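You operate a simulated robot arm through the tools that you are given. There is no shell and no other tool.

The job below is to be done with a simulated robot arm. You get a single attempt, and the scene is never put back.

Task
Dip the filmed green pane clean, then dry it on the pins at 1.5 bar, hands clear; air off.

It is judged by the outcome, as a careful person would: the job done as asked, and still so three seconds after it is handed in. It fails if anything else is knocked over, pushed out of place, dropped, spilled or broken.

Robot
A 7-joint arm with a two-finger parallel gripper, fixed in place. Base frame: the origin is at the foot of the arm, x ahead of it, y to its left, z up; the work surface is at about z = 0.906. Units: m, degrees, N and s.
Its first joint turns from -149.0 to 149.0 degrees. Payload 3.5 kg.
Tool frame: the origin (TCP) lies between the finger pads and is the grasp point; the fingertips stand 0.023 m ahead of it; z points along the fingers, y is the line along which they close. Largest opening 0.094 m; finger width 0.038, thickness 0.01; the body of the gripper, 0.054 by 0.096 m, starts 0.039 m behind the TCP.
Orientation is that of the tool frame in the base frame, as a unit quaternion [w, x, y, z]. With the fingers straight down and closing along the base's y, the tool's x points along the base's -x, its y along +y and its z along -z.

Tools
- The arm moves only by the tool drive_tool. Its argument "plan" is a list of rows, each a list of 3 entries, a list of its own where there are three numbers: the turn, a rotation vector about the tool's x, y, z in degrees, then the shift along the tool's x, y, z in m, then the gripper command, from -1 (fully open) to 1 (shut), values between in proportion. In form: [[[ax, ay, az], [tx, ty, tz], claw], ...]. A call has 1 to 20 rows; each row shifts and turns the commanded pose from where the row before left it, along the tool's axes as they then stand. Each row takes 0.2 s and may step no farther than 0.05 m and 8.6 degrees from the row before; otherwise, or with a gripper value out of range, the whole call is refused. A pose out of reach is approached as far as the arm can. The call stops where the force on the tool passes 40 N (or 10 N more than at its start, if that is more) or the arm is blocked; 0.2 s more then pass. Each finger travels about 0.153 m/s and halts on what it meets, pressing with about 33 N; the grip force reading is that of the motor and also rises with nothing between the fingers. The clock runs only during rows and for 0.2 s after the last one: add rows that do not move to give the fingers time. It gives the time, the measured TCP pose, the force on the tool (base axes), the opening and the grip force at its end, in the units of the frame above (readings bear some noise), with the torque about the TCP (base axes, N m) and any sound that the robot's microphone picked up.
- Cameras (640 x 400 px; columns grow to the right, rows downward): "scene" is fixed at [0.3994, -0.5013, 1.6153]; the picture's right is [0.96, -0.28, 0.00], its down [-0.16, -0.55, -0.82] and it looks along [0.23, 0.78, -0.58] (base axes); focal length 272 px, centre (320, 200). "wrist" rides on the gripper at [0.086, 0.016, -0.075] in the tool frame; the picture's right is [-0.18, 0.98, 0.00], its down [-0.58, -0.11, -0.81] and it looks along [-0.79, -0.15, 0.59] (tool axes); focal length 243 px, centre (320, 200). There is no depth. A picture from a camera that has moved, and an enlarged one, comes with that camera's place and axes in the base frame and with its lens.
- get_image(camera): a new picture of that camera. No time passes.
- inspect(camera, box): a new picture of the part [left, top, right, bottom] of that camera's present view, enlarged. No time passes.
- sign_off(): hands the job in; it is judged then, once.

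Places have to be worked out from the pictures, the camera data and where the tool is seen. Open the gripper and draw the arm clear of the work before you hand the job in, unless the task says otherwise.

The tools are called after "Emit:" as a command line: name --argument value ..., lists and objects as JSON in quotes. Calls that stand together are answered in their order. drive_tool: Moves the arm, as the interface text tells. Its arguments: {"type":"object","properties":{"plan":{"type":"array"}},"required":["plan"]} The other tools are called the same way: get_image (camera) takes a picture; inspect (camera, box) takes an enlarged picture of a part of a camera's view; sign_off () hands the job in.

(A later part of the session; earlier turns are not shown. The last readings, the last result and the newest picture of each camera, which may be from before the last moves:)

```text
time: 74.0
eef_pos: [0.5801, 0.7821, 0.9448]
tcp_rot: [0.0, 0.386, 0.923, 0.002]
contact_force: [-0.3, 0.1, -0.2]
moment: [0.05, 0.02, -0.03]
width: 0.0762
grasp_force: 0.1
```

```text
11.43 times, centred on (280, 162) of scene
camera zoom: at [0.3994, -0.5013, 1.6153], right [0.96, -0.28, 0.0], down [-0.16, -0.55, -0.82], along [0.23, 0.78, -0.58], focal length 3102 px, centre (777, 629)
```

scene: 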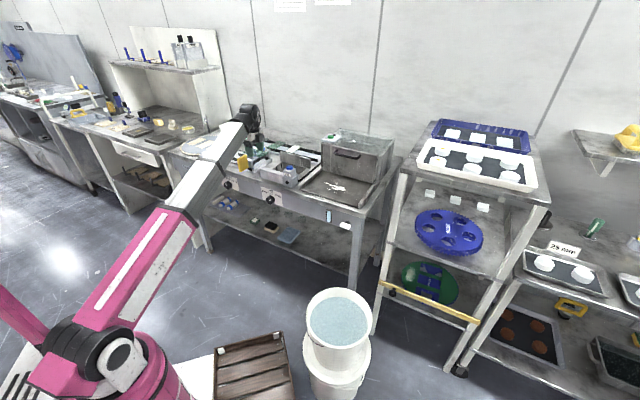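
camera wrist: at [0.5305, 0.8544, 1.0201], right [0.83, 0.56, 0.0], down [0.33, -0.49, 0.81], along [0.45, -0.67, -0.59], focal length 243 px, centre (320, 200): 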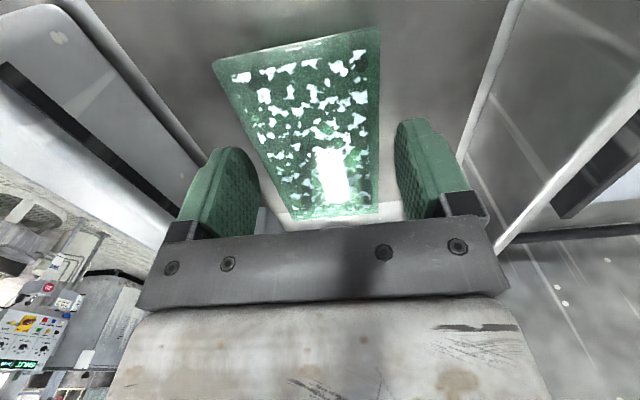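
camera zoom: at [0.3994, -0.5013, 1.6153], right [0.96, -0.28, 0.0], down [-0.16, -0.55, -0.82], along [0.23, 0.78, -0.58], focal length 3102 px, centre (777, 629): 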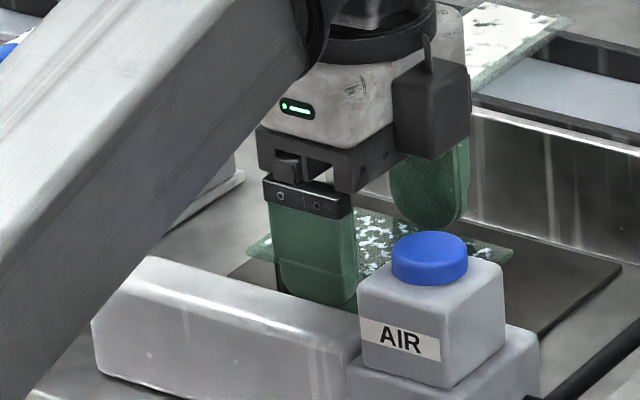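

The fingers are open to 0.076 m and the pane sits still on the pins. I'll rise straight up and look at it.

Emit:
drive_tool --plan '[[[0, 0, 0], [0, 0, -0.01], -0.62], [[0, 0, 0], [0, 0, -0.02], -0.62], [[0, 0, 0], [0, 0, -0.03], -0.62], [[0, 0, 0], [0, 0, -0.03], -0.62], [[0, 0, 0], [0, 0, -0.02], -0.62], [[0, 0, 0], [0.03, -0.02, 0], -0.62], [[0, 0, 0], [0.03, -0.02, 0], -0.62], [[0, 0, 0], [0, 0, 0], -0.62]]'

Emit:
get_image --camera "wrist"

Emit:
inspect --camera "scene" --box '[250, 145, 310, 185]'

Emit:
inspect --camera "scene" --box '[255, 183, 295, 213]'

```text
time: 75.8
eef_pos: [0.5095, 0.7962, 1.0557]
tcp_rot: [-0.001, 0.385, 0.923, 0.001]
contact_force: [-1.3, 0.4, 0.0]
moment: [0.0, 0.02, 0.02]
width: 0.0761
grasp_force: 0.0
```

```text
taken
camera wrist: at [0.4601, 0.8688, 1.1297], right [0.83, 0.56, 0.0], down [0.33, -0.49, 0.81], along [0.45, -0.67, -0.59], focal length 243 px, centre (320, 200)
```

wrist: 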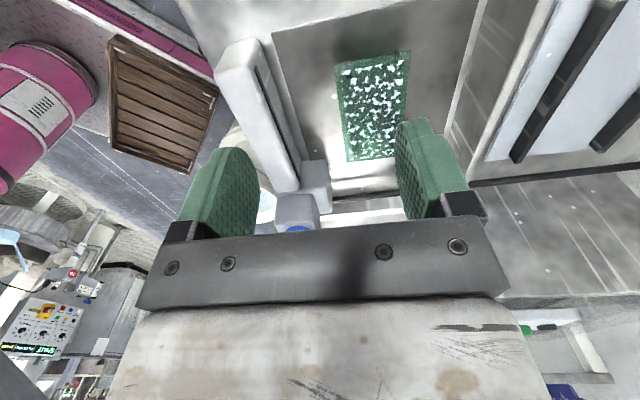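

```text
10.00 times, centred on (280, 165) of scene
camera zoom: at [0.3994, -0.5013, 1.6153], right [0.96, -0.28, 0.0], down [-0.16, -0.55, -0.82], along [0.23, 0.78, -0.58], focal length 2715 px, centre (720, 550)
```

zoom: 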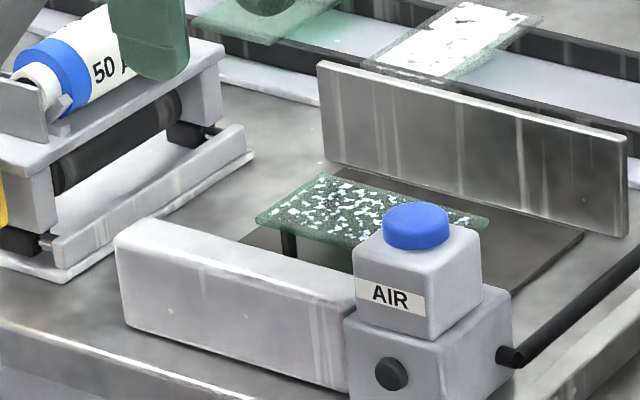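

```text
13.33 times, centred on (275, 198) of scene
camera zoom: at [0.3994, -0.5013, 1.6153], right [0.96, -0.28, 0.0], down [-0.16, -0.55, -0.82], along [0.23, 0.78, -0.58], focal length 3620 px, centre (920, 227)
```

zoom: 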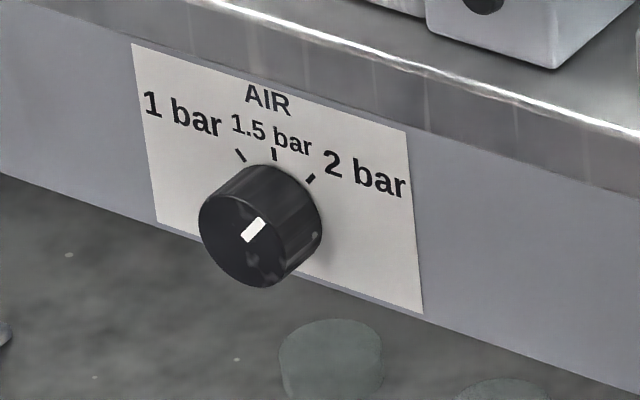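

The pane lies flat on all four pins. The AIR knob's white pointer is at the 2 bar mark, so it has to be turned counter-clockwise to 1.5. I'll shift right and tilt the tool to horizontal, facing the bench with the fingers one above the other, ready to go to the knob.

Emit:
drive_tool --plan '[[[0, 0, 0], [-0.035, 0, -0.01], -0.62], [[0, 0, 0], [-0.033, 0, -0.01], -0.62], [[-7.5, 0, 0], [0, 0, 0], -0.62], [[-7.5, 0, 0], [0, 0, 0], -0.62], [[-7.5, 0, 0], [0, 0, 0], -0.62], [[-7.5, 0, 0], [0, 0, 0], -0.62], [[-7.5, 0, 0], [0, 0, 0], -0.62], [[-7.5, 0, 0], [0, 0, 0], -0.62], [[0, 0, 0], [0, 0, 0], -0.62]]'

Emit:
inspect --camera "scene" --box '[200, 80, 360, 200]'

```text
time: 77.8
eef_pos: [0.5572, 0.7479, 1.0765]
tcp_rot: [0.146, 0.356, 0.852, 0.355]
contact_force: [-0.9, 0.6, 0.4]
moment: [0.03, 0.04, 0.01]
width: 0.0765
grasp_force: 0.1
```

```text
3.33 times, centred on (280, 140) of scene
camera zoom: at [0.3994, -0.5013, 1.6153], right [0.96, -0.28, 0.0], down [-0.16, -0.55, -0.82], along [0.23, 0.78, -0.58], focal length 905 px, centre (453, 400)
```

zoom: 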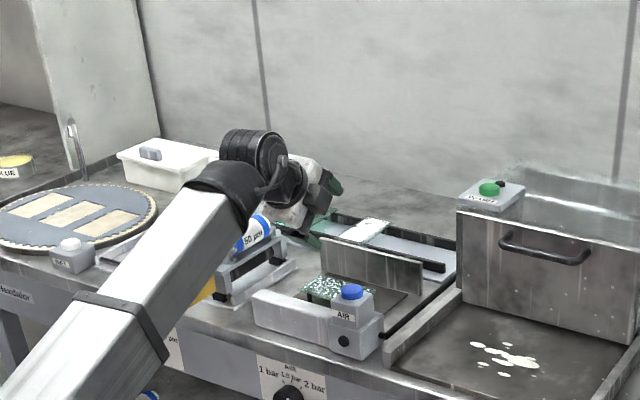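

The 45° tilt went fine. I'll finish the tilt to horizontal and draw back off the bench.

Emit:
drive_tool --plan '[[[-7.5, 0, 0], [0, 0, 0], -0.62], [[-7.5, 0, 0], [0, 0, 0], -0.62], [[-7.5, 0, 0], [0, 0, 0], -0.62], [[-7.5, 0, 0], [0, 0, 0], -0.62], [[-7.5, 0, 0], [0, 0, 0], -0.62], [[-7.5, 0, 0], [0, 0, 0], -0.62], [[0, 0, 0], [0, 0, -0.04], -0.62], [[0, 0, 0], [0, 0, -0.04], -0.62], [[0, 0, 0], [0, 0, -0.04], -0.62], [[0, 0, 0], [0, 0, -0.04], -0.62], [[0, 0, 0], [0, 0, -0.04], -0.62], [[0, 0, 0], [0, 0, -0.04], -0.62], [[0, 0, 0], [0, 0, 0], -0.62]]'

Emit:
get_image --camera "wrist"

Emit:
get_image --camera "scene"

```text
time: 80.6
eef_pos: [0.3865, 0.5784, 1.0756]
tcp_rot: [0.272, 0.272, 0.652, 0.654]
contact_force: [-0.2, 0.9, 1.0]
moment: [0.02, 0.04, 0.03]
width: 0.0762
grasp_force: 0.1
```

```text
taken
camera wrist: at [0.2718, 0.5879, 1.091], right [0.13, -0.13, 0.98], down [-0.16, -0.98, -0.11], along [0.98, -0.15, -0.15], focal length 243 px, centre (320, 200)
```

wrist: 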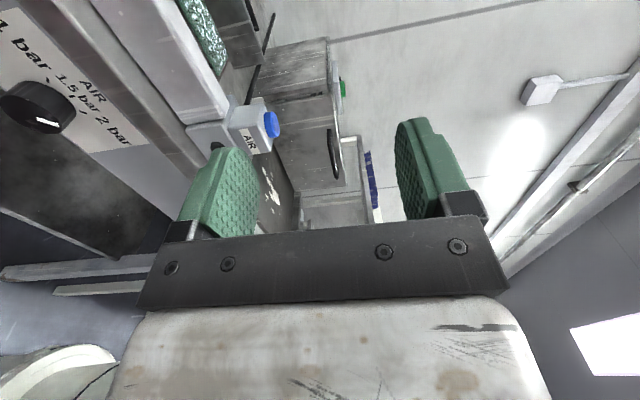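

```text
taken
```

scene: 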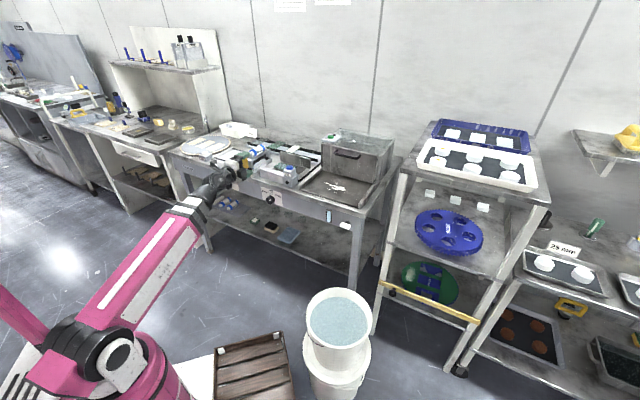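

The tool is horizontal in front of the bench, and the AIR knob is in the wrist view. I'll enlarge it.

Emit:
inspect --camera "wrist" --box '[0, 0, 200, 180]'

```text
2.22 times, centred on (100, 90) of wrist
camera zoom: at [0.2718, 0.5879, 1.091], right [0.13, -0.13, 0.98], down [-0.16, -0.98, -0.11], along [0.98, -0.15, -0.15], focal length 539 px, centre (809, 444)
```

zoom: 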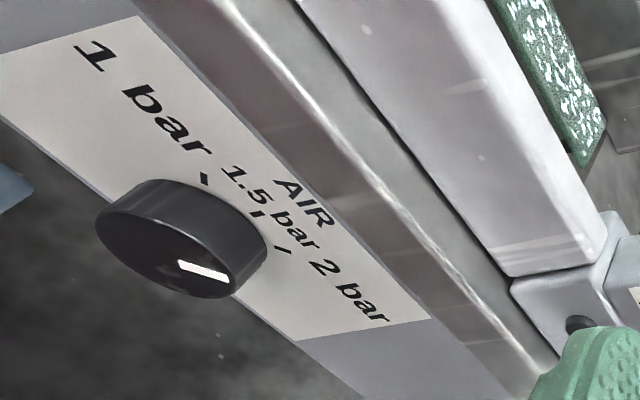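

The pointer clearly sits at the 2 bar tick. I'll lower in front of the apron to bring the knob into better view.

Emit:
drive_tool --plan '[[[0, 0, 0], [0, -0.04, 0], -0.62], [[0, 0, 0], [0, -0.04, 0], -0.62], [[0, 0, 0], [0, -0.04, 0], -0.62], [[0, 0, 0], [0, -0.04, 0], -0.62], [[0, 0, 0], [0, -0.04, 0], -0.62], [[0, 0, 0], [0, 0, 0], -0.62]]'

Emit:
get_image --camera "wrist"

Emit:
inspect --camera "scene" --box '[200, 140, 320, 230]'

```text
time: 82.0
eef_pos: [0.3905, 0.5756, 0.9105]
tcp_rot: [0.268, 0.275, 0.663, 0.642]
contact_force: [0.3, -0.3, -0.1]
moment: [-0.01, -0.01, 0.03]
width: 0.076
grasp_force: 0.0
out of reach, approached as far as the arm can: row 4, 5
```

```text
taken
camera wrist: at [0.2772, 0.5852, 0.9284], right [0.15, -0.11, 0.98], down [-0.16, -0.98, -0.08], along [0.98, -0.15, -0.16], focal length 243 px, centre (320, 200)
```

wrist: 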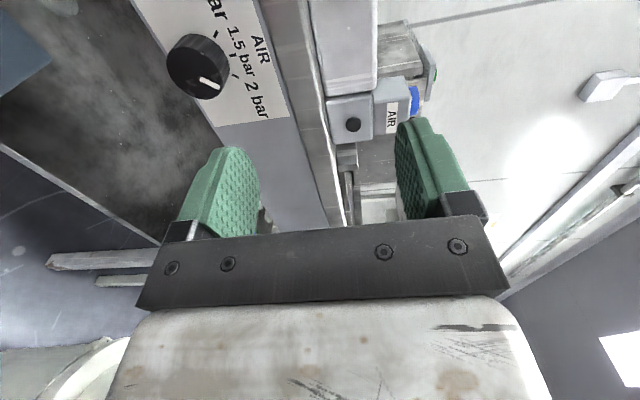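

```text
4.44 times, centred on (260, 185) of scene
camera zoom: at [0.3994, -0.5013, 1.6153], right [0.96, -0.28, 0.0], down [-0.16, -0.55, -0.82], along [0.23, 0.78, -0.58], focal length 1206 px, centre (587, 267)
```

zoom: 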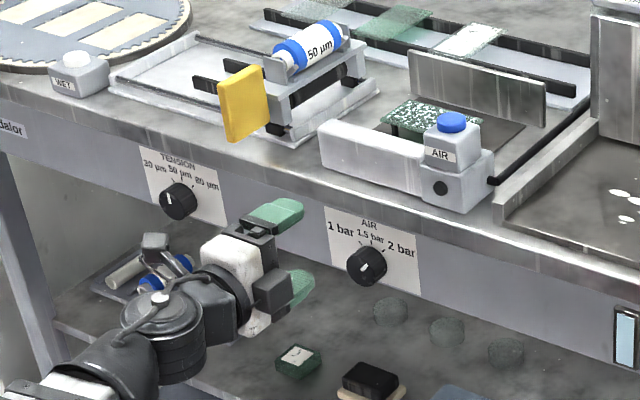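

The arm's minimum extension stops further lowering this close in, so I need to be nearer the bench at knob height. I'll enlarge the knob to triangulate it.

Emit:
inspect --camera "wrist" --box '[120, 0, 300, 150]'

```text
2.67 times, centred on (210, 75) of wrist
camera zoom: at [0.2772, 0.5852, 0.9284], right [0.15, -0.11, 0.98], down [-0.16, -0.98, -0.08], along [0.98, -0.15, -0.16], focal length 647 px, centre (613, 533)
```

zoom: 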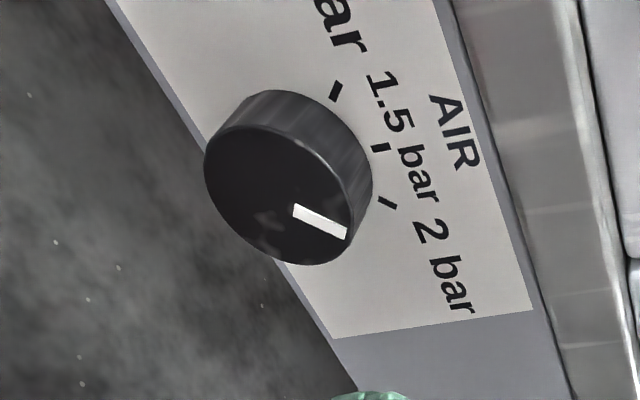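

The knob axis is at about (0.470, 0.667, 0.805), the apron plane lies 21 mm behind the knob face, and the ticks sit about ±55° around straight up. I'll level the tool, narrow the opening to 64 mm and move to a pre-grasp point about 45 mm in front of the knob face.

Emit:
drive_tool --plan '[[[-1.74, 0, 0], [0, 0, 0.013], -0.36], [[0, 0, 0], [0.002, -0.0264, 0.013], -0.36], [[0, 0, 0], [0.002, -0.0264, 0.013], -0.36], [[0, 0, 0], [0.002, -0.0264, 0.013], -0.36], [[0, 0, 0], [0.002, -0.0264, 0], -0.36], [[0, 0, 0], [0, 0, 0], -0.36]]'

Emit:
get_image --camera "wrist"

Emit:
inspect --camera "scene" --box '[200, 140, 320, 230]'

```text
time: 83.4
eef_pos: [0.4307, 0.6154, 0.8838]
tcp_rot: [0.263, 0.274, 0.675, 0.633]
contact_force: [-0.6, 0.0, -0.7]
moment: [-0.02, -0.03, 0.01]
width: 0.0636
grasp_force: 0.0
out of reach, approached as far as the arm can: row 1, 2, 3, 4, 5
```

```text
taken
camera wrist: at [0.3183, 0.6228, 0.9032], right [0.17, -0.08, 0.98], down [-0.16, -0.99, -0.06], along [0.97, -0.14, -0.18], focal length 243 px, centre (320, 200)
```

wrist: 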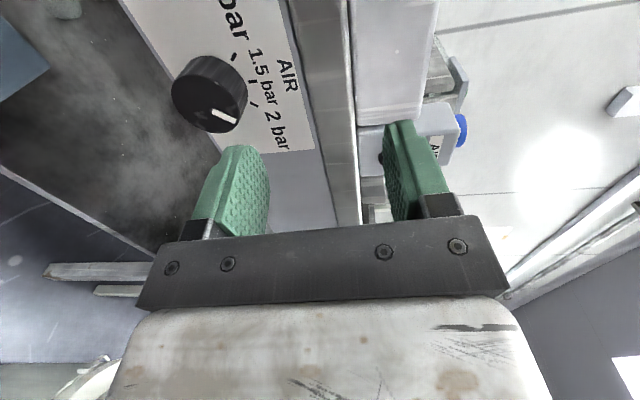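

```text
4.44 times, centred on (260, 185) of scene
camera zoom: at [0.3994, -0.5013, 1.6153], right [0.96, -0.28, 0.0], down [-0.16, -0.55, -0.82], along [0.23, 0.78, -0.58], focal length 1206 px, centre (587, 267)
```

zoom: 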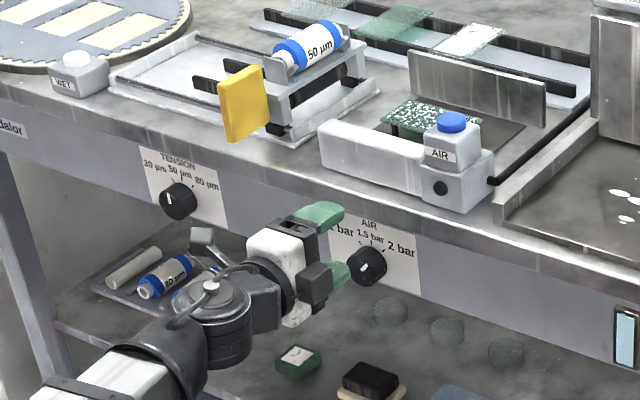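

The arm can't hold a level tool this low, because its wrist needs more bend. Instead I'll pitch the tool 30° down with the fingers left and right of the knob, so the flat pads still grip its sides squarely, and turn about the knob's own axis. First I'll rise, pitch and roll into that attitude.

Emit:
drive_tool --plan '[[[0, 0, 0], [0, 0.045, -0.01], -0.36], [[0, 0, 0], [0, 0.045, -0.01], -0.36], [[6.6, 0, 0], [0, 0, 0], -0.36], [[6.6, 0, 0], [0, 0, 0], -0.36], [[6.6, 0, 0], [0, 0, 0], -0.36], [[6.6, 0, 0], [0, 0, 0], -0.36], [[0, 0, -8.2], [0, 0, 0], -0.36], [[0, 0, -8.2], [0, 0, 0], -0.36], [[0, 0, -8.2], [0, 0, 0], -0.36], [[0, 0, -8.2], [0, 0, 0], -0.36], [[0, 0, -8.2], [0, 0, 0], -0.36], [[0, 0, 0], [0, 0, 0], -0.36]]'

Emit:
inspect --camera "scene" --box '[180, 120, 320, 230]'

```text
time: 86.0
eef_pos: [0.4158, 0.6036, 0.9517]
tcp_rot: [0.351, 0.028, 0.858, 0.374]
contact_force: [-0.4, 0.0, 0.0]
moment: [0.03, 0.02, 0.0]
width: 0.0639
grasp_force: 0.0
```

```text
3.64 times, centred on (250, 175) of scene
camera zoom: at [0.3994, -0.5013, 1.6153], right [0.96, -0.28, 0.0], down [-0.16, -0.55, -0.82], along [0.23, 0.78, -0.58], focal length 987 px, centre (574, 291)
```

zoom: 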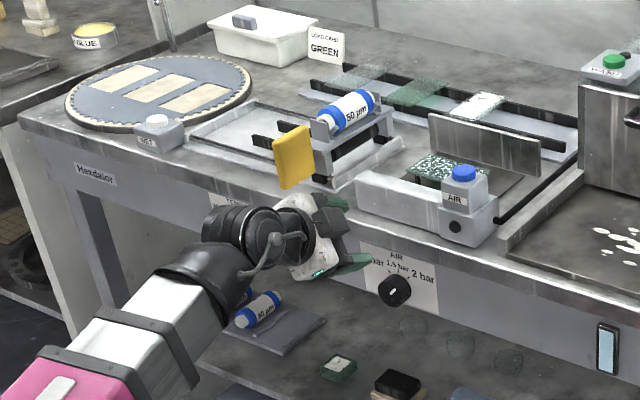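

No clamping and no force. I'll finish the roll so the fingers are left and right of the knob line.

Emit:
drive_tool --plan '[[[0, 0, -8.2], [0, 0, 0], -0.36], [[0, 0, -8.2], [0, 0, 0], -0.36], [[0, 0, -8.2], [0, 0, 0], -0.36], [[0, 0, -8.2], [0, 0, 0], -0.36], [[0, 0, -8.2], [0, 0, 0], -0.36], [[0, 0, -8.0], [0, 0, 0], -0.36], [[0, 0, 0], [0, 0, 0], -0.36]]'

Emit:
get_image --camera "wrist"

Emit:
inspect --camera "scene" --box '[180, 120, 320, 230]'

```text
time: 87.6
eef_pos: [0.4158, 0.6042, 0.9516]
tcp_rot: [0.476, -0.331, 0.791, 0.194]
contact_force: [-0.1, 0.0, -0.5]
moment: [-0.05, -0.02, -0.03]
width: 0.0638
grasp_force: 0.1
```

```text
taken
camera wrist: at [0.3291, 0.5394, 0.91], right [-0.64, 0.76, 0.16], down [-0.24, -0.38, 0.89], along [0.73, 0.53, 0.42], focal length 243 px, centre (320, 200)
```

wrist: 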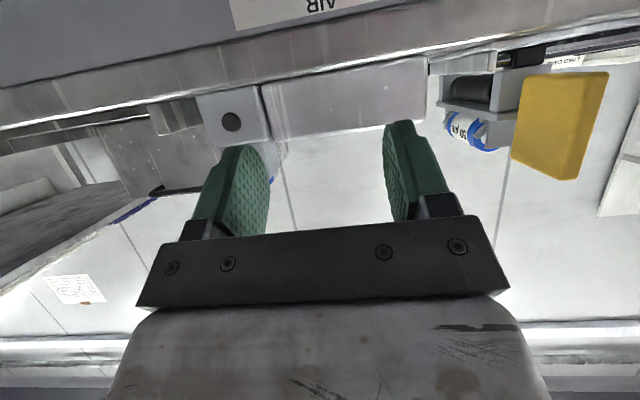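

```text
3.64 times, centred on (250, 175) of scene
camera zoom: at [0.3994, -0.5013, 1.6153], right [0.96, -0.28, 0.0], down [-0.16, -0.55, -0.82], along [0.23, 0.78, -0.58], focal length 987 px, centre (574, 291)
```

zoom: 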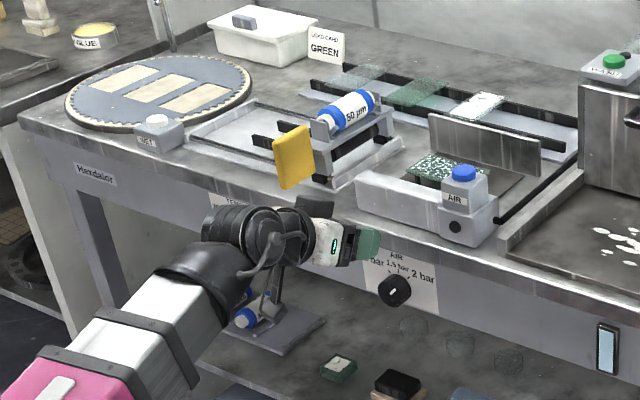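

The attitude is right: pitched 28° with the fingers closing along the bench. I'll move down to a pre-grasp in front of the knob.

Emit:
drive_tool --plan '[[[0, 0, 0], [0.0283, 0.0015, 0.0248], -0.36], [[0, 0, 0], [0.0283, 0.0015, 0.0248], -0.36], [[0, 0, 0], [0.0283, 0.0015, 0.0248], -0.36], [[0, 0, 0], [0.0283, 0.0015, 0.0248], -0.36], [[0, 0, 0], [0, 0, 0], -0.36]]'

Emit:
get_image --camera "wrist"

Emit:
inspect --camera "scene" --box '[220, 150, 320, 220]'

```text
time: 88.8
eef_pos: [0.4365, 0.6324, 0.8043]
tcp_rot: [0.476, -0.33, 0.792, 0.195]
contact_force: [0.3, 0.0, 0.1]
moment: [0.03, 0.02, -0.01]
width: 0.064
grasp_force: 0.0
```

```text
taken
camera wrist: at [0.3496, 0.5678, 0.7624], right [-0.64, 0.76, 0.16], down [-0.24, -0.38, 0.89], along [0.73, 0.53, 0.42], focal length 243 px, centre (320, 200)
```

wrist: 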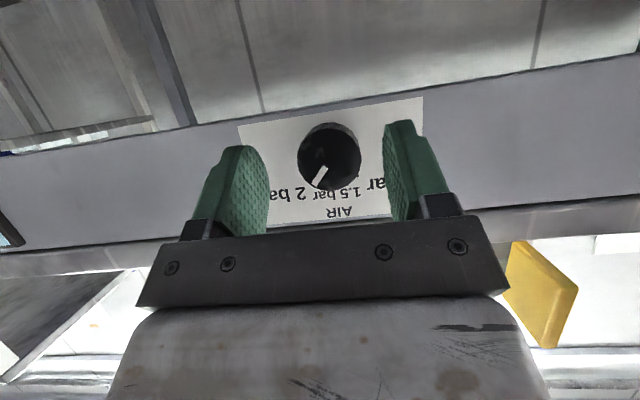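

```text
5.71 times, centred on (270, 185) of scene
camera zoom: at [0.3994, -0.5013, 1.6153], right [0.96, -0.28, 0.0], down [-0.16, -0.55, -0.82], along [0.23, 0.78, -0.58], focal length 1551 px, centre (606, 286)
```

zoom: 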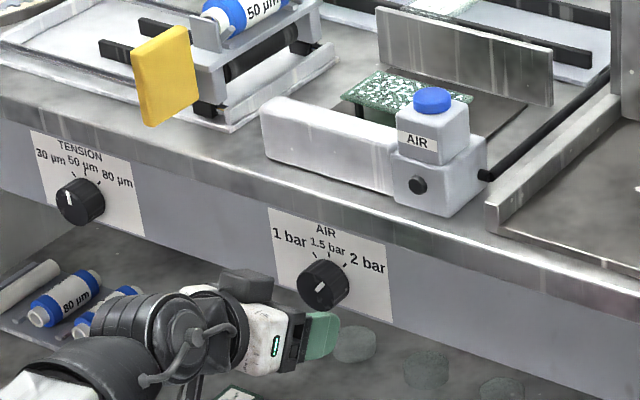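

Fully reached: the knob is centred between the fingers in the wrist view. I'll advance along the knob axis so the pads overlap it by about 12 mm, stopping short of the apron.

Emit:
drive_tool --plan '[[[0, 0, 0], [-0.0068, 0.0008, 0.0111], -0.36], [[0, 0, 0], [-0.0068, 0.0008, 0.0111], -0.36], [[0, 0, 0], [-0.0067, 0.0009, 0.0112], -0.36], [[0, 0, 0], [0, 0, 0], -0.36]]'

Emit:
get_image --camera "wrist"

Emit:
inspect --camera "scene" --box '[230, 160, 310, 220]'

```text
time: 89.8
eef_pos: [0.4611, 0.6608, 0.8068]
tcp_rot: [0.476, -0.33, 0.792, 0.195]
contact_force: [0.6, -1.4, 0.3]
moment: [0.0, -0.02, 0.02]
width: 0.0639
grasp_force: 0.1
```

```text
taken
camera wrist: at [0.3754, 0.5968, 0.7656], right [-0.64, 0.76, 0.16], down [-0.24, -0.38, 0.89], along [0.73, 0.53, 0.42], focal length 243 px, centre (320, 200)
```

wrist: 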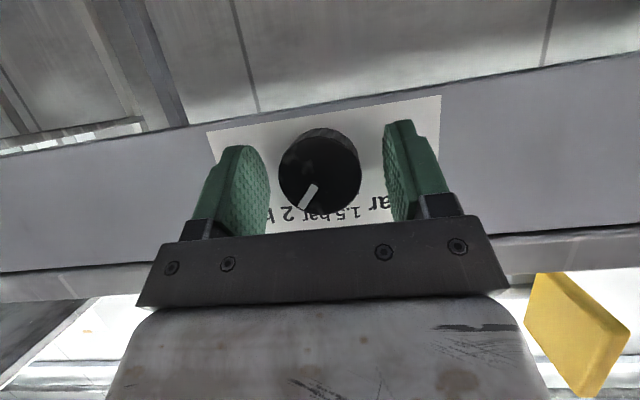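

```text
6.67 times, centred on (270, 190) of scene
camera zoom: at [0.3994, -0.5013, 1.6153], right [0.96, -0.28, 0.0], down [-0.16, -0.55, -0.82], along [0.23, 0.78, -0.58], focal length 1810 px, centre (653, 267)
```

zoom: 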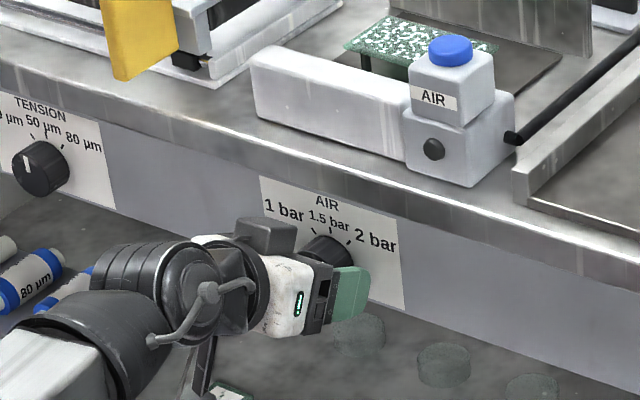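

The knob is centred at the grasp point and nothing is touching. I'll close on it.

Emit:
drive_tool --plan '[[[0, 0, 0], [0, 0, 0], -0.1], [[0, 0, 0], [0, 0, 0], 0.1], [[0, 0, 0], [0, 0, 0], 0.4], [[0, 0, 0], [0, 0, 0], 0.4]]'

Emit:
get_image --camera "wrist"

```text
time: 90.8
eef_pos: [0.4627, 0.6606, 0.8071]
tcp_rot: [0.476, -0.33, 0.792, 0.195]
contact_force: [9.6, -7.8, 0.4]
moment: [-0.09, -0.04, -0.6]
width: 0.0417
grasp_force: 45.3
```

```text
taken
camera wrist: at [0.376, 0.5961, 0.7657], right [-0.64, 0.76, 0.16], down [-0.24, -0.38, 0.89], along [0.74, 0.53, 0.42], focal length 243 px, centre (320, 200)
```

wrist: 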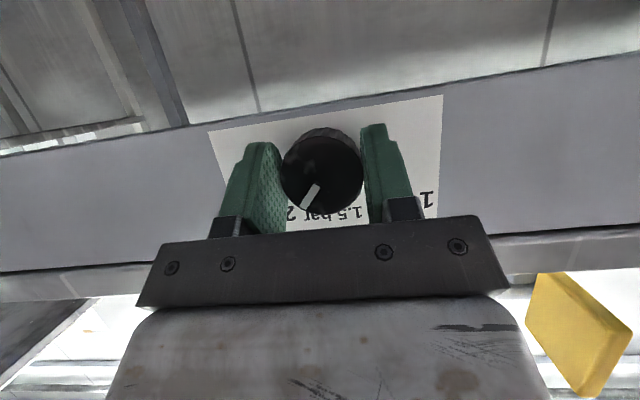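

The knob is gripped at 41.7 mm, with a 12 N side force showing I'm about a millimetre off centre. I'll nudge toward +E1 to relieve it.

Emit:
drive_tool --plan '[[[0, 0, 0], [0, -0.0012, 0], 0.4], [[0, 0, 0], [0, 0, 0], 0.4]]'

```text
time: 91.4
eef_pos: [0.4626, 0.6607, 0.8062]
tcp_rot: [0.476, -0.33, 0.791, 0.195]
contact_force: [3.2, -2.4, 2.9]
moment: [-0.74, 0.54, -0.84]
width: 0.0419
grasp_force: 44.8
```

Side force is down to about 4 N. Now I'll turn counter-clockwise about the knob axis by 24° and check the pointer.

Emit:
drive_tool --plan '[[[3.77, 0, -7.05], [0, 0, 0], 0.4], [[3.77, 0, -7.05], [0, 0, 0], 0.4], [[3.77, 0, -7.05], [0, 0, 0], 0.4], [[0, 0, 0], [0, 0, 0], 0.4]]'

Emit:
get_image --camera "wrist"

Emit:
inspect --camera "wrist" --box '[200, 80, 460, 260]'

```text
time: 92.4
eef_pos: [0.4628, 0.6594, 0.8069]
tcp_rot: [0.534, -0.422, 0.732, 0.026]
contact_force: [1.8, -0.7, -1.6]
moment: [-0.29, 0.28, -0.2]
width: 0.0416
grasp_force: 45.2
```

```text
taken
camera wrist: at [0.389, 0.5831, 0.7628], right [-0.62, 0.74, -0.26], down [-0.5, -0.12, 0.86], along [0.6, 0.66, 0.44], focal length 243 px, centre (320, 200)
```

wrist: 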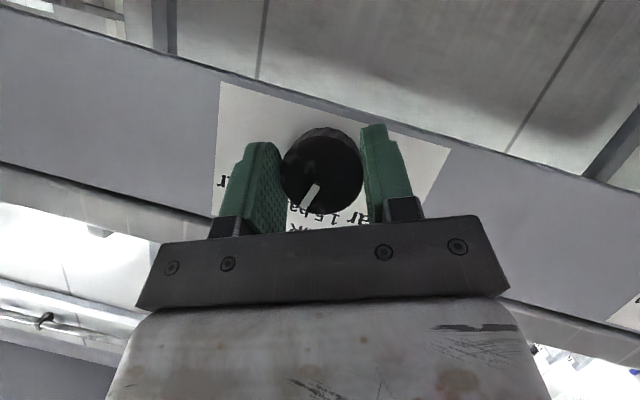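

```text
2.22 times, centred on (330, 170) of wrist
camera zoom: at [0.389, 0.5831, 0.7628], right [-0.62, 0.74, -0.26], down [-0.5, -0.12, 0.86], along [0.6, 0.66, 0.44], focal length 539 px, centre (298, 267)
```

zoom: 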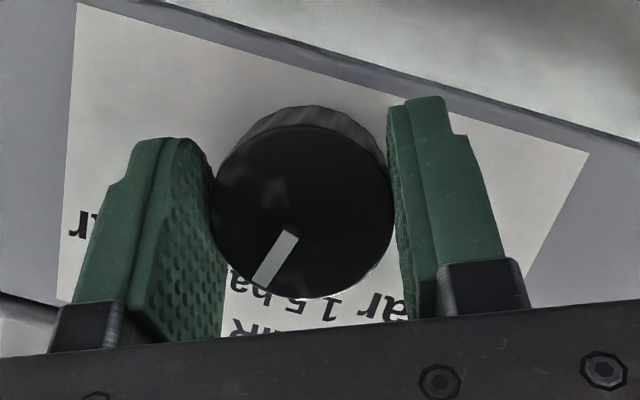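

The knob turned with the gripper and the pointer is now between 2 and 1.5. I'll turn another 12° and re-measure.

Emit:
drive_tool --plan '[[[2.83, 0, -5.29], [0, 0, 0], 0.4], [[2.83, 0, -5.29], [0, 0, 0], 0.4], [[0, 0, 0], [0, 0, 0], 0.4]]'

Emit:
inspect --camera "wrist" --box '[200, 80, 460, 260]'

Emit:
inspect --camera "scene" --box '[250, 180, 300, 215]'

```text
time: 93.2
eef_pos: [0.4627, 0.6607, 0.8065]
tcp_rot: [0.554, -0.46, 0.691, -0.059]
contact_force: [-0.4, 0.3, 1.6]
moment: [-0.14, 0.12, -0.73]
width: 0.0416
grasp_force: 45.4
```

```text
2.22 times, centred on (330, 170) of wrist
camera zoom: at [0.3955, 0.5766, 0.7642], right [-0.57, 0.69, -0.45], down [-0.62, 0.0, 0.78], along [0.54, 0.73, 0.43], focal length 539 px, centre (298, 267)
```

zoom: 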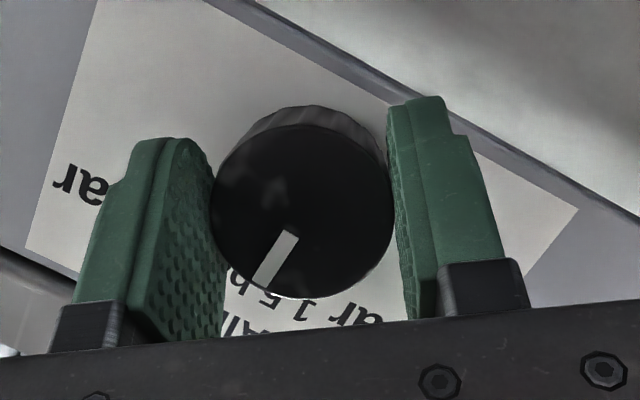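

```text
11.43 times, centred on (275, 198) of scene
camera zoom: at [0.3994, -0.5013, 1.6153], right [0.96, -0.28, 0.0], down [-0.16, -0.55, -0.82], along [0.23, 0.78, -0.58], focal length 3102 px, centre (834, 229)
```

zoom: 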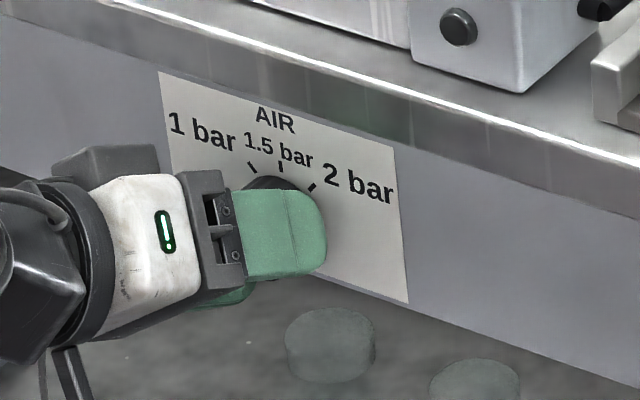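

By my calculation the pointer is now within about a degree of straight up (1.5 bar). I'll release, back off along the knob axis and verify with clear views.

Emit:
drive_tool --plan '[[[0, 0, 0], [0, 0, 0], 0.0], [[0, 0, 0], [0, 0, 0], -0.3], [[0, 0, 0], [0, 0, 0], -0.36], [[0, 0, 0], [0, 0, 0], -0.36], [[0, 0, 0], [0.0141, 0, -0.0264], -0.36], [[0, 0, 0], [0.0141, 0, -0.0264], -0.36], [[0, 0, 0], [0, 0, 0], -0.36]]'

Emit:
get_image --camera "wrist"

Emit:
inspect --camera "wrist" --box '[200, 40, 440, 230]'

Emit:
inspect --camera "scene" --box '[250, 180, 300, 215]'

```text
time: 94.8
eef_pos: [0.4201, 0.6168, 0.807]
tcp_rot: [0.554, -0.461, 0.691, -0.06]
contact_force: [-0.7, -0.4, -0.2]
moment: [-0.01, -0.01, 0.03]
width: 0.064
grasp_force: 0.0
```

```text
taken
camera wrist: at [0.353, 0.5337, 0.7642], right [-0.57, 0.69, -0.45], down [-0.62, 0.0, 0.78], along [0.54, 0.73, 0.43], focal length 243 px, centre (320, 200)
```

wrist: 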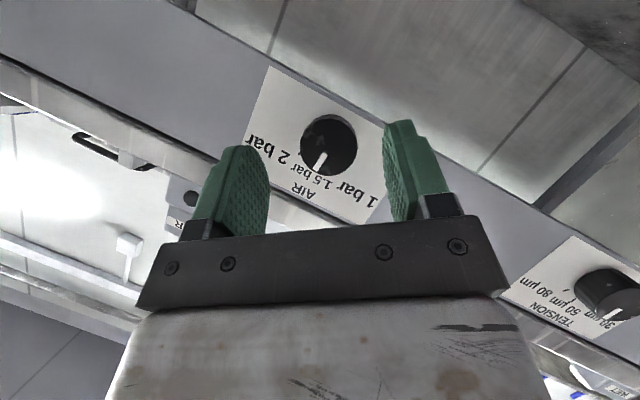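

```text
2.11 times, centred on (320, 135) of wrist
camera zoom: at [0.353, 0.5337, 0.7642], right [-0.57, 0.69, -0.45], down [-0.62, 0.0, 0.78], along [0.54, 0.73, 0.43], focal length 511 px, centre (320, 337)
```

zoom: 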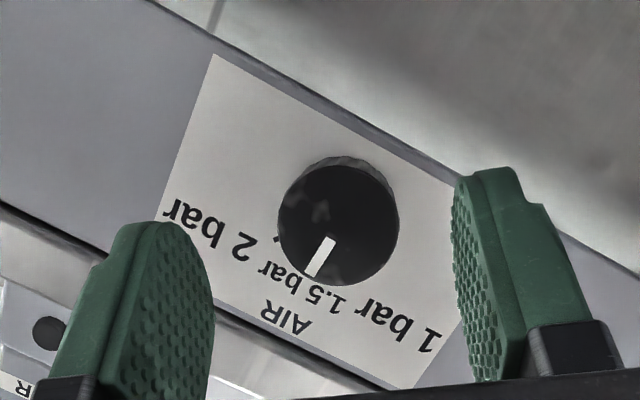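

```text
11.43 times, centred on (275, 198) of scene
camera zoom: at [0.3994, -0.5013, 1.6153], right [0.96, -0.28, 0.0], down [-0.16, -0.55, -0.82], along [0.23, 0.78, -0.58], focal length 3102 px, centre (834, 229)
```

zoom: 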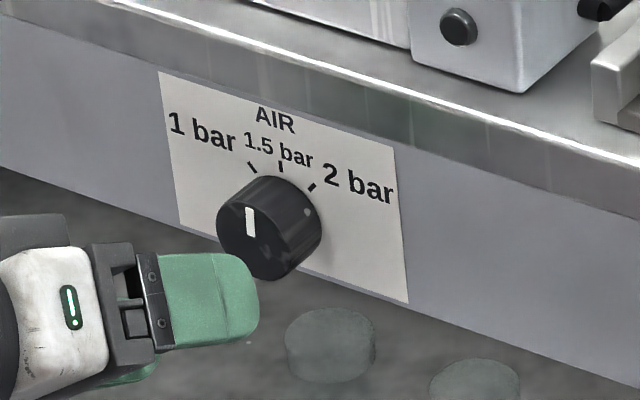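

The pointer is parallel to the plate's vertical edge and straight at the 1.5 bar tick. Now I'll unroll, rise and bring the tool back toward vertical to press the AIR button.

Emit:
drive_tool --plan '[[[-3.77, 0, 7.05], [0, 0, 0], -0.36], [[-3.77, 0, 7.05], [0, 0, 0], -0.36], [[-3.77, 0, 7.05], [0, 0, 0], -0.36], [[-3.77, 0, 7.05], [0, 0, 0], -0.36], [[-1.88, 0, 3.52], [0, 0, 0], -0.36], [[0, 0, 0], [-0.0353, -0.0003, -0.0188], -0.36], [[0, 0, 0], [-0.0353, -0.0003, -0.0188], -0.36], [[0, 0, 0], [-0.0353, -0.0003, -0.0188], -0.36], [[0, 0, 0], [-0.0353, -0.0003, -0.0188], -0.36], [[0, 0, 8.2], [0, 0, 0], -0.36], [[0, 0, 8.2], [0, 0, 0], -0.36], [[0, 0, 8.2], [0, 0, 0], -0.36], [[0, 0, 8.2], [0, 0, 0], -0.36], [[0, 0, 8.2], [0, 0, 0], -0.36], [[0, 0, 8.2], [0, 0, 0], -0.36], [[0, 0, 8.2], [0, 0, 0], -0.36], [[0, 0, 8.2], [0, 0, 0], -0.36], [[0, 0, 8.2], [0, 0, 0], -0.36], [[0, 0, 8.2], [0, 0, 0], -0.36], [[0, 0, 8.0], [0, 0, 0], -0.36]]'

Emit:
get_image --camera "wrist"

Emit:
get_image --camera "scene"

```text
time: 99.0
eef_pos: [0.4205, 0.6173, 0.9671]
tcp_rot: [0.198, 0.328, 0.793, 0.474]
contact_force: [-0.3, 0.2, -0.6]
moment: [0.01, -0.01, 0.04]
width: 0.0637
grasp_force: 0.0
```

```text
taken
camera wrist: at [0.3183, 0.6377, 1.0159], right [0.46, 0.2, 0.87], down [-0.13, -0.95, 0.29], along [0.88, -0.24, -0.41], focal length 243 px, centre (320, 200)
```

wrist: 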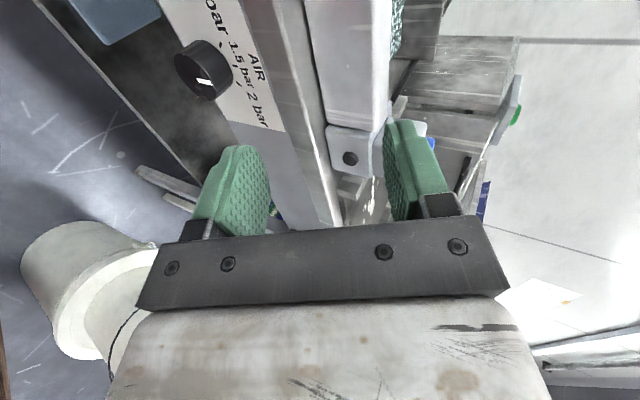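

```text
taken
```

scene: 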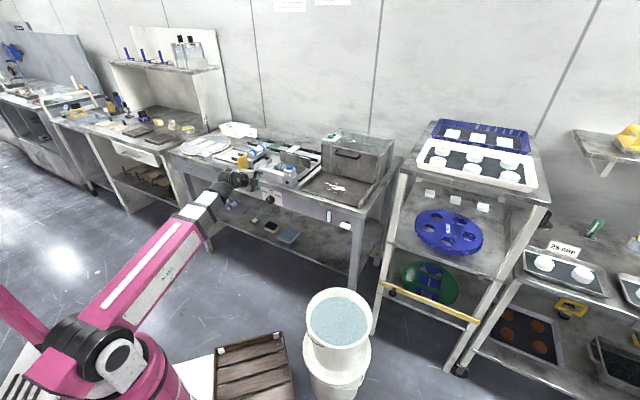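

Everything is clear. I'll rise, move in over the bench front, return the tool to vertical and shut the fingers for pressing.

Emit:
drive_tool --plan '[[[0, 0, 0], [0, 0.0382, -0.0205], 0.0], [[0, 0, 0], [0, 0.0382, -0.0205], 0.5], [[0, 0, 0], [0, 0.0382, -0.0205], 1.0], [[0, 0, 0], [0, 0.0189, 0.0352], 1.0], [[0, 0, 0], [0, 0.0189, 0.0352], 1.0], [[7.72, 0, 0], [0, 0, 0], 1.0], [[7.72, 0, 0], [0, 0, 0], 1.0], [[7.72, 0, 0], [0, 0, 0], 1.0], [[7.72, 0, 0], [0, 0, 0], 1.0], [[7.72, 0, 0], [0, 0, 0], 1.0], [[7.72, 0, 0], [0, 0, 0], 1.0], [[7.72, 0, 0], [0, 0, 0], 1.0], [[7.72, 0, 0], [0, 0, 0], 1.0], [[0, 0, 0], [0, 0, 0], 1.0]]'

Emit:
get_image --camera "wrist"

Emit:
inspect --camera "scene" --box '[200, 100, 340, 210]'

```text
time: 102.0
eef_pos: [0.4753, 0.6736, 1.0976]
tcp_rot: [0.002, 0.381, 0.924, 0.0]
contact_force: [-0.9, -0.4, -0.1]
moment: [0.03, -0.01, -0.01]
width: 0.0
grasp_force: 32.4
```

```text
taken
camera wrist: at [0.4263, 0.7469, 1.1712], right [0.82, 0.57, 0.0], down [0.33, -0.48, 0.81], along [0.46, -0.67, -0.59], focal length 243 px, centre (320, 200)
```

wrist: 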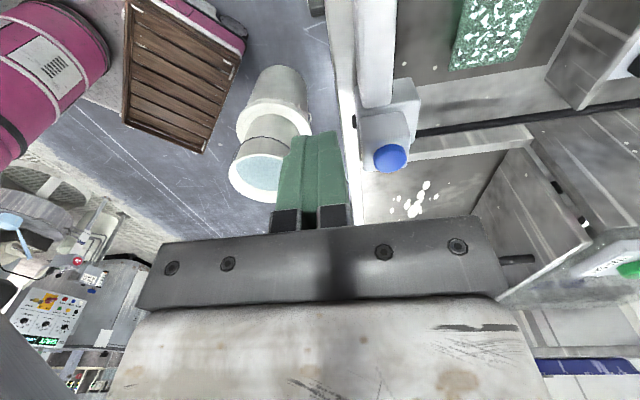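

```text
3.64 times, centred on (270, 155) of scene
camera zoom: at [0.3994, -0.5013, 1.6153], right [0.96, -0.28, 0.0], down [-0.16, -0.55, -0.82], along [0.23, 0.78, -0.58], focal length 987 px, centre (502, 364)
```

zoom: 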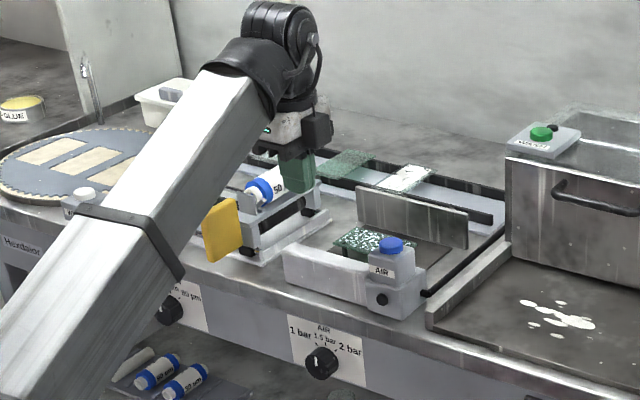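

The fingers are shut and vertical, and the button projects to about (0.586, 0.643, 0.988). I'll move over it with the fingertips about 40 mm above.

Emit:
drive_tool --plan '[[[0, 0, 0], [-0.0331, 0.0188, 0.0159], 1.0], [[0, 0, 0], [-0.0331, 0.0188, 0.0159], 1.0], [[0, 0, 0], [-0.0331, 0.0188, 0.0159], 1.0], [[0, 0, 0], [0, 0, 0], 1.0]]'

Emit:
get_image --camera "wrist"

Emit:
inspect --camera "scene" --box '[240, 120, 340, 190]'

```text
time: 103.0
eef_pos: [0.5868, 0.6446, 1.05]
tcp_rot: [0.002, 0.382, 0.924, 0.001]
contact_force: [0.4, -0.5, -0.1]
moment: [-0.02, 0.02, 0.0]
width: 0.0003
grasp_force: 32.5
```

```text
taken
camera wrist: at [0.5366, 0.7172, 1.1239], right [0.82, 0.57, 0.0], down [0.33, -0.49, 0.81], along [0.46, -0.67, -0.59], focal length 243 px, centre (320, 200)
```

wrist: 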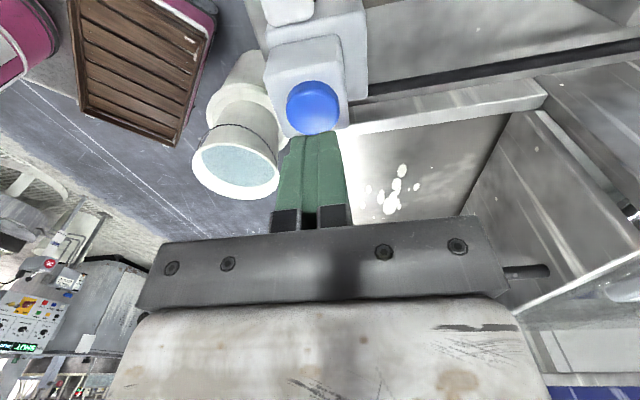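

```text
5.71 times, centred on (290, 155) of scene
camera zoom: at [0.3994, -0.5013, 1.6153], right [0.96, -0.28, 0.0], down [-0.16, -0.55, -0.82], along [0.23, 0.78, -0.58], focal length 1551 px, centre (491, 457)
```

zoom: 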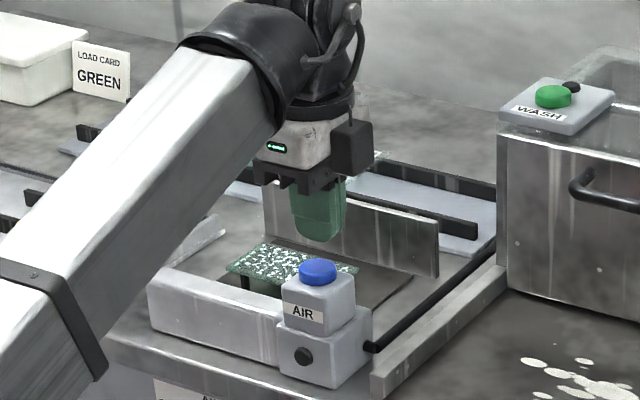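

The button centre is about 4 mm nearer the front than my TCP. I'll trim that and lower to just above the button.

Emit:
drive_tool --plan '[[[0, 0, 0], [0, -0.004, 0.016], 1.0], [[0, 0, 0], [0, 0, 0.016], 1.0], [[0, 0, 0], [0, 0, 0], 1.0]]'

Emit:
inspect --camera "scene" --box '[260, 140, 310, 175]'

Emit:
inspect --camera "wrist" --box '[220, 60, 420, 240]'

```text
time: 103.8
eef_pos: [0.5841, 0.6402, 1.0191]
tcp_rot: [0.003, 0.382, 0.924, 0.001]
contact_force: [0.9, -1.2, 10.4]
moment: [0.01, -0.01, 0.06]
width: 0.0
grasp_force: 32.7
heard: click
```

```text
11.43 times, centred on (285, 158) of scene
camera zoom: at [0.3994, -0.5013, 1.6153], right [0.96, -0.28, 0.0], down [-0.16, -0.55, -0.82], along [0.23, 0.78, -0.58], focal length 3102 px, centre (720, 686)
```

zoom: 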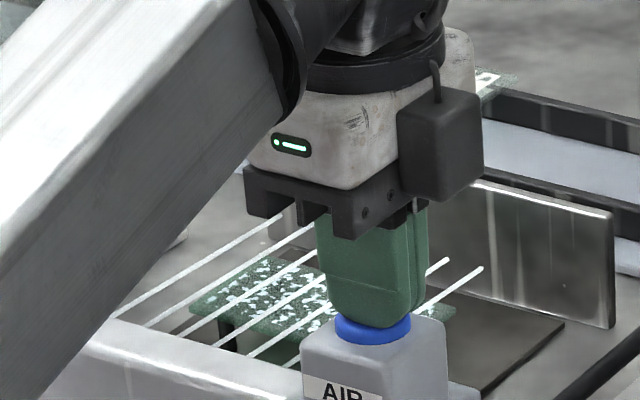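

```text
2.22 times, centred on (320, 150) of wrist
camera zoom: at [0.5337, 0.714, 1.0927], right [0.82, 0.57, 0.0], down [0.33, -0.49, 0.81], along [0.46, -0.67, -0.59], focal length 539 px, centre (320, 311)
```

zoom: 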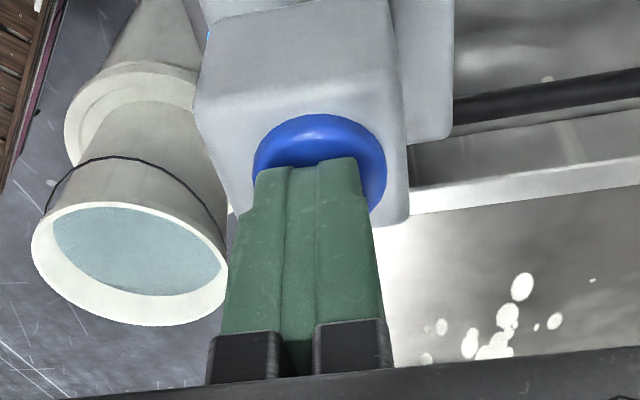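

A click, and the air jets are now streaming over the pane. I'll lift straight off the button and draw the hand well back from the jets.

Emit:
drive_tool --plan '[[[0, 0, 0], [0, 0, -0.03], 1.0], [[0, 0, 0], [0, -0.02, -0.03], 1.0], [[0, 0, 0], [-0.02, -0.04, 0], 1.0], [[0, 0, 0], [-0.02, -0.04, 0], 1.0], [[0, 0, 0], [-0.02, -0.04, 0], 1.0], [[0, 0, 0], [0, 0, 0], 1.0]]'

Emit:
get_image --camera "scene"

Emit:
inspect --camera "scene" --box '[240, 140, 320, 200]'

```text
time: 105.2
eef_pos: [0.5276, 0.5002, 1.0784]
tcp_rot: [0.003, 0.381, 0.924, 0.0]
contact_force: [0.3, -0.1, 0.5]
moment: [0.02, 0.01, 0.01]
width: 0.0
grasp_force: 33.2
```

```text
taken
```

scene: 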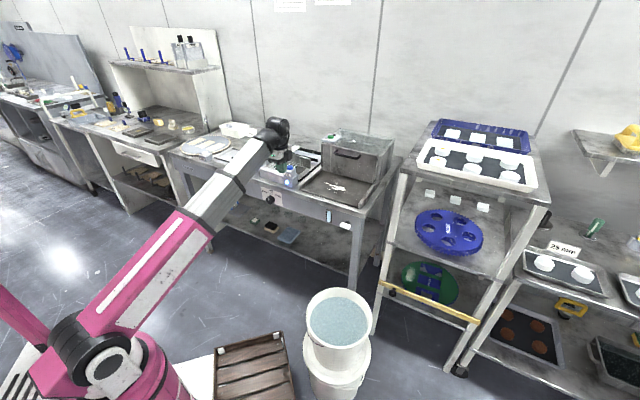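

```text
6.67 times, centred on (280, 170) of scene
camera zoom: at [0.3994, -0.5013, 1.6153], right [0.96, -0.28, 0.0], down [-0.16, -0.55, -0.82], along [0.23, 0.78, -0.58], focal length 1810 px, centre (587, 400)
```

zoom: 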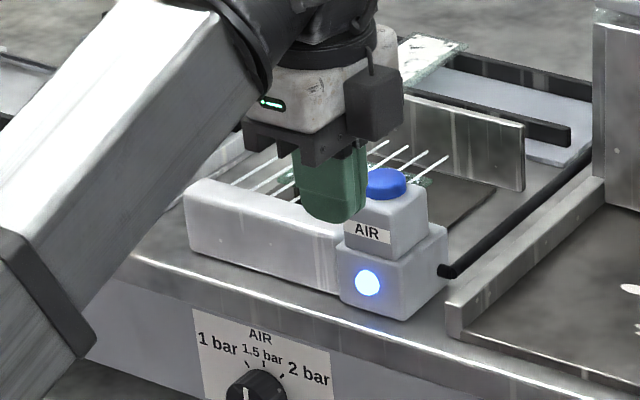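

The lamp is lit, the jets are running and the hand is clear. I'll slide right out of the sightline and wait while it dries.

Emit:
drive_tool --plan '[[[0, 0, 0], [-0.035, -0.01, 0], 1.0], [[0, 0, 0], [-0.035, -0.01, 0], 1.0], [[0, 0, 0], [-0.035, 0, 0], 1.0], [[0, 0, 0], [0, 0, 0], 1.0], [[0, 0, 0], [0, 0, 0], 1.0], [[0, 0, 0], [0, 0, 0], 1.0], [[0, 0, 0], [0, 0, 0], 1.0], [[0, 0, 0], [0, 0, 0], 1.0], [[0, 0, 0], [0, 0, 0], 1.0], [[0, 0, 0], [0, 0, 0], 1.0]]'

Emit:
inspect --camera "scene" --box '[240, 140, 320, 200]'

Emit:
get_image --camera "wrist"

```text
time: 107.4
eef_pos: [0.5863, 0.4106, 1.0778]
tcp_rot: [0.003, 0.382, 0.924, 0.001]
contact_force: [0.1, -0.9, 0.6]
moment: [-0.01, 0.01, 0.01]
width: 0.0002
grasp_force: 33.5
```

```text
6.67 times, centred on (280, 170) of scene
camera zoom: at [0.3994, -0.5013, 1.6153], right [0.96, -0.28, 0.0], down [-0.16, -0.55, -0.82], along [0.23, 0.78, -0.58], focal length 1810 px, centre (587, 400)
```

zoom: 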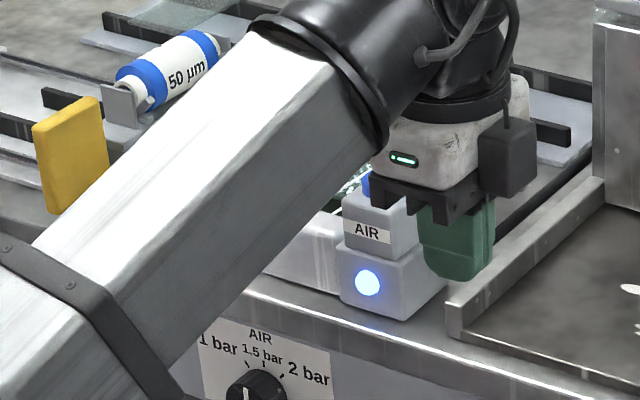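

```text
taken
camera wrist: at [0.5359, 0.4842, 1.1518], right [0.82, 0.57, 0.0], down [0.33, -0.49, 0.81], along [0.46, -0.67, -0.59], focal length 243 px, centre (320, 200)
```

wrist: 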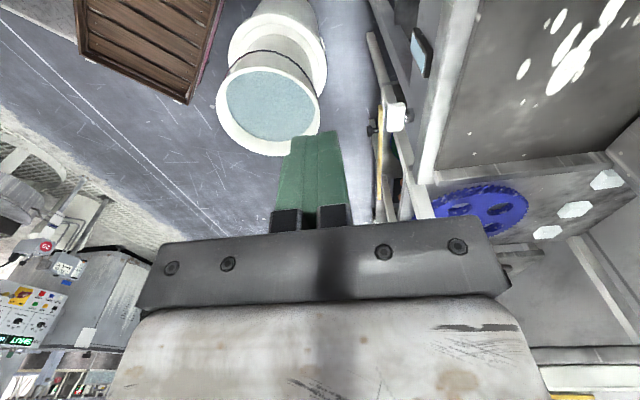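

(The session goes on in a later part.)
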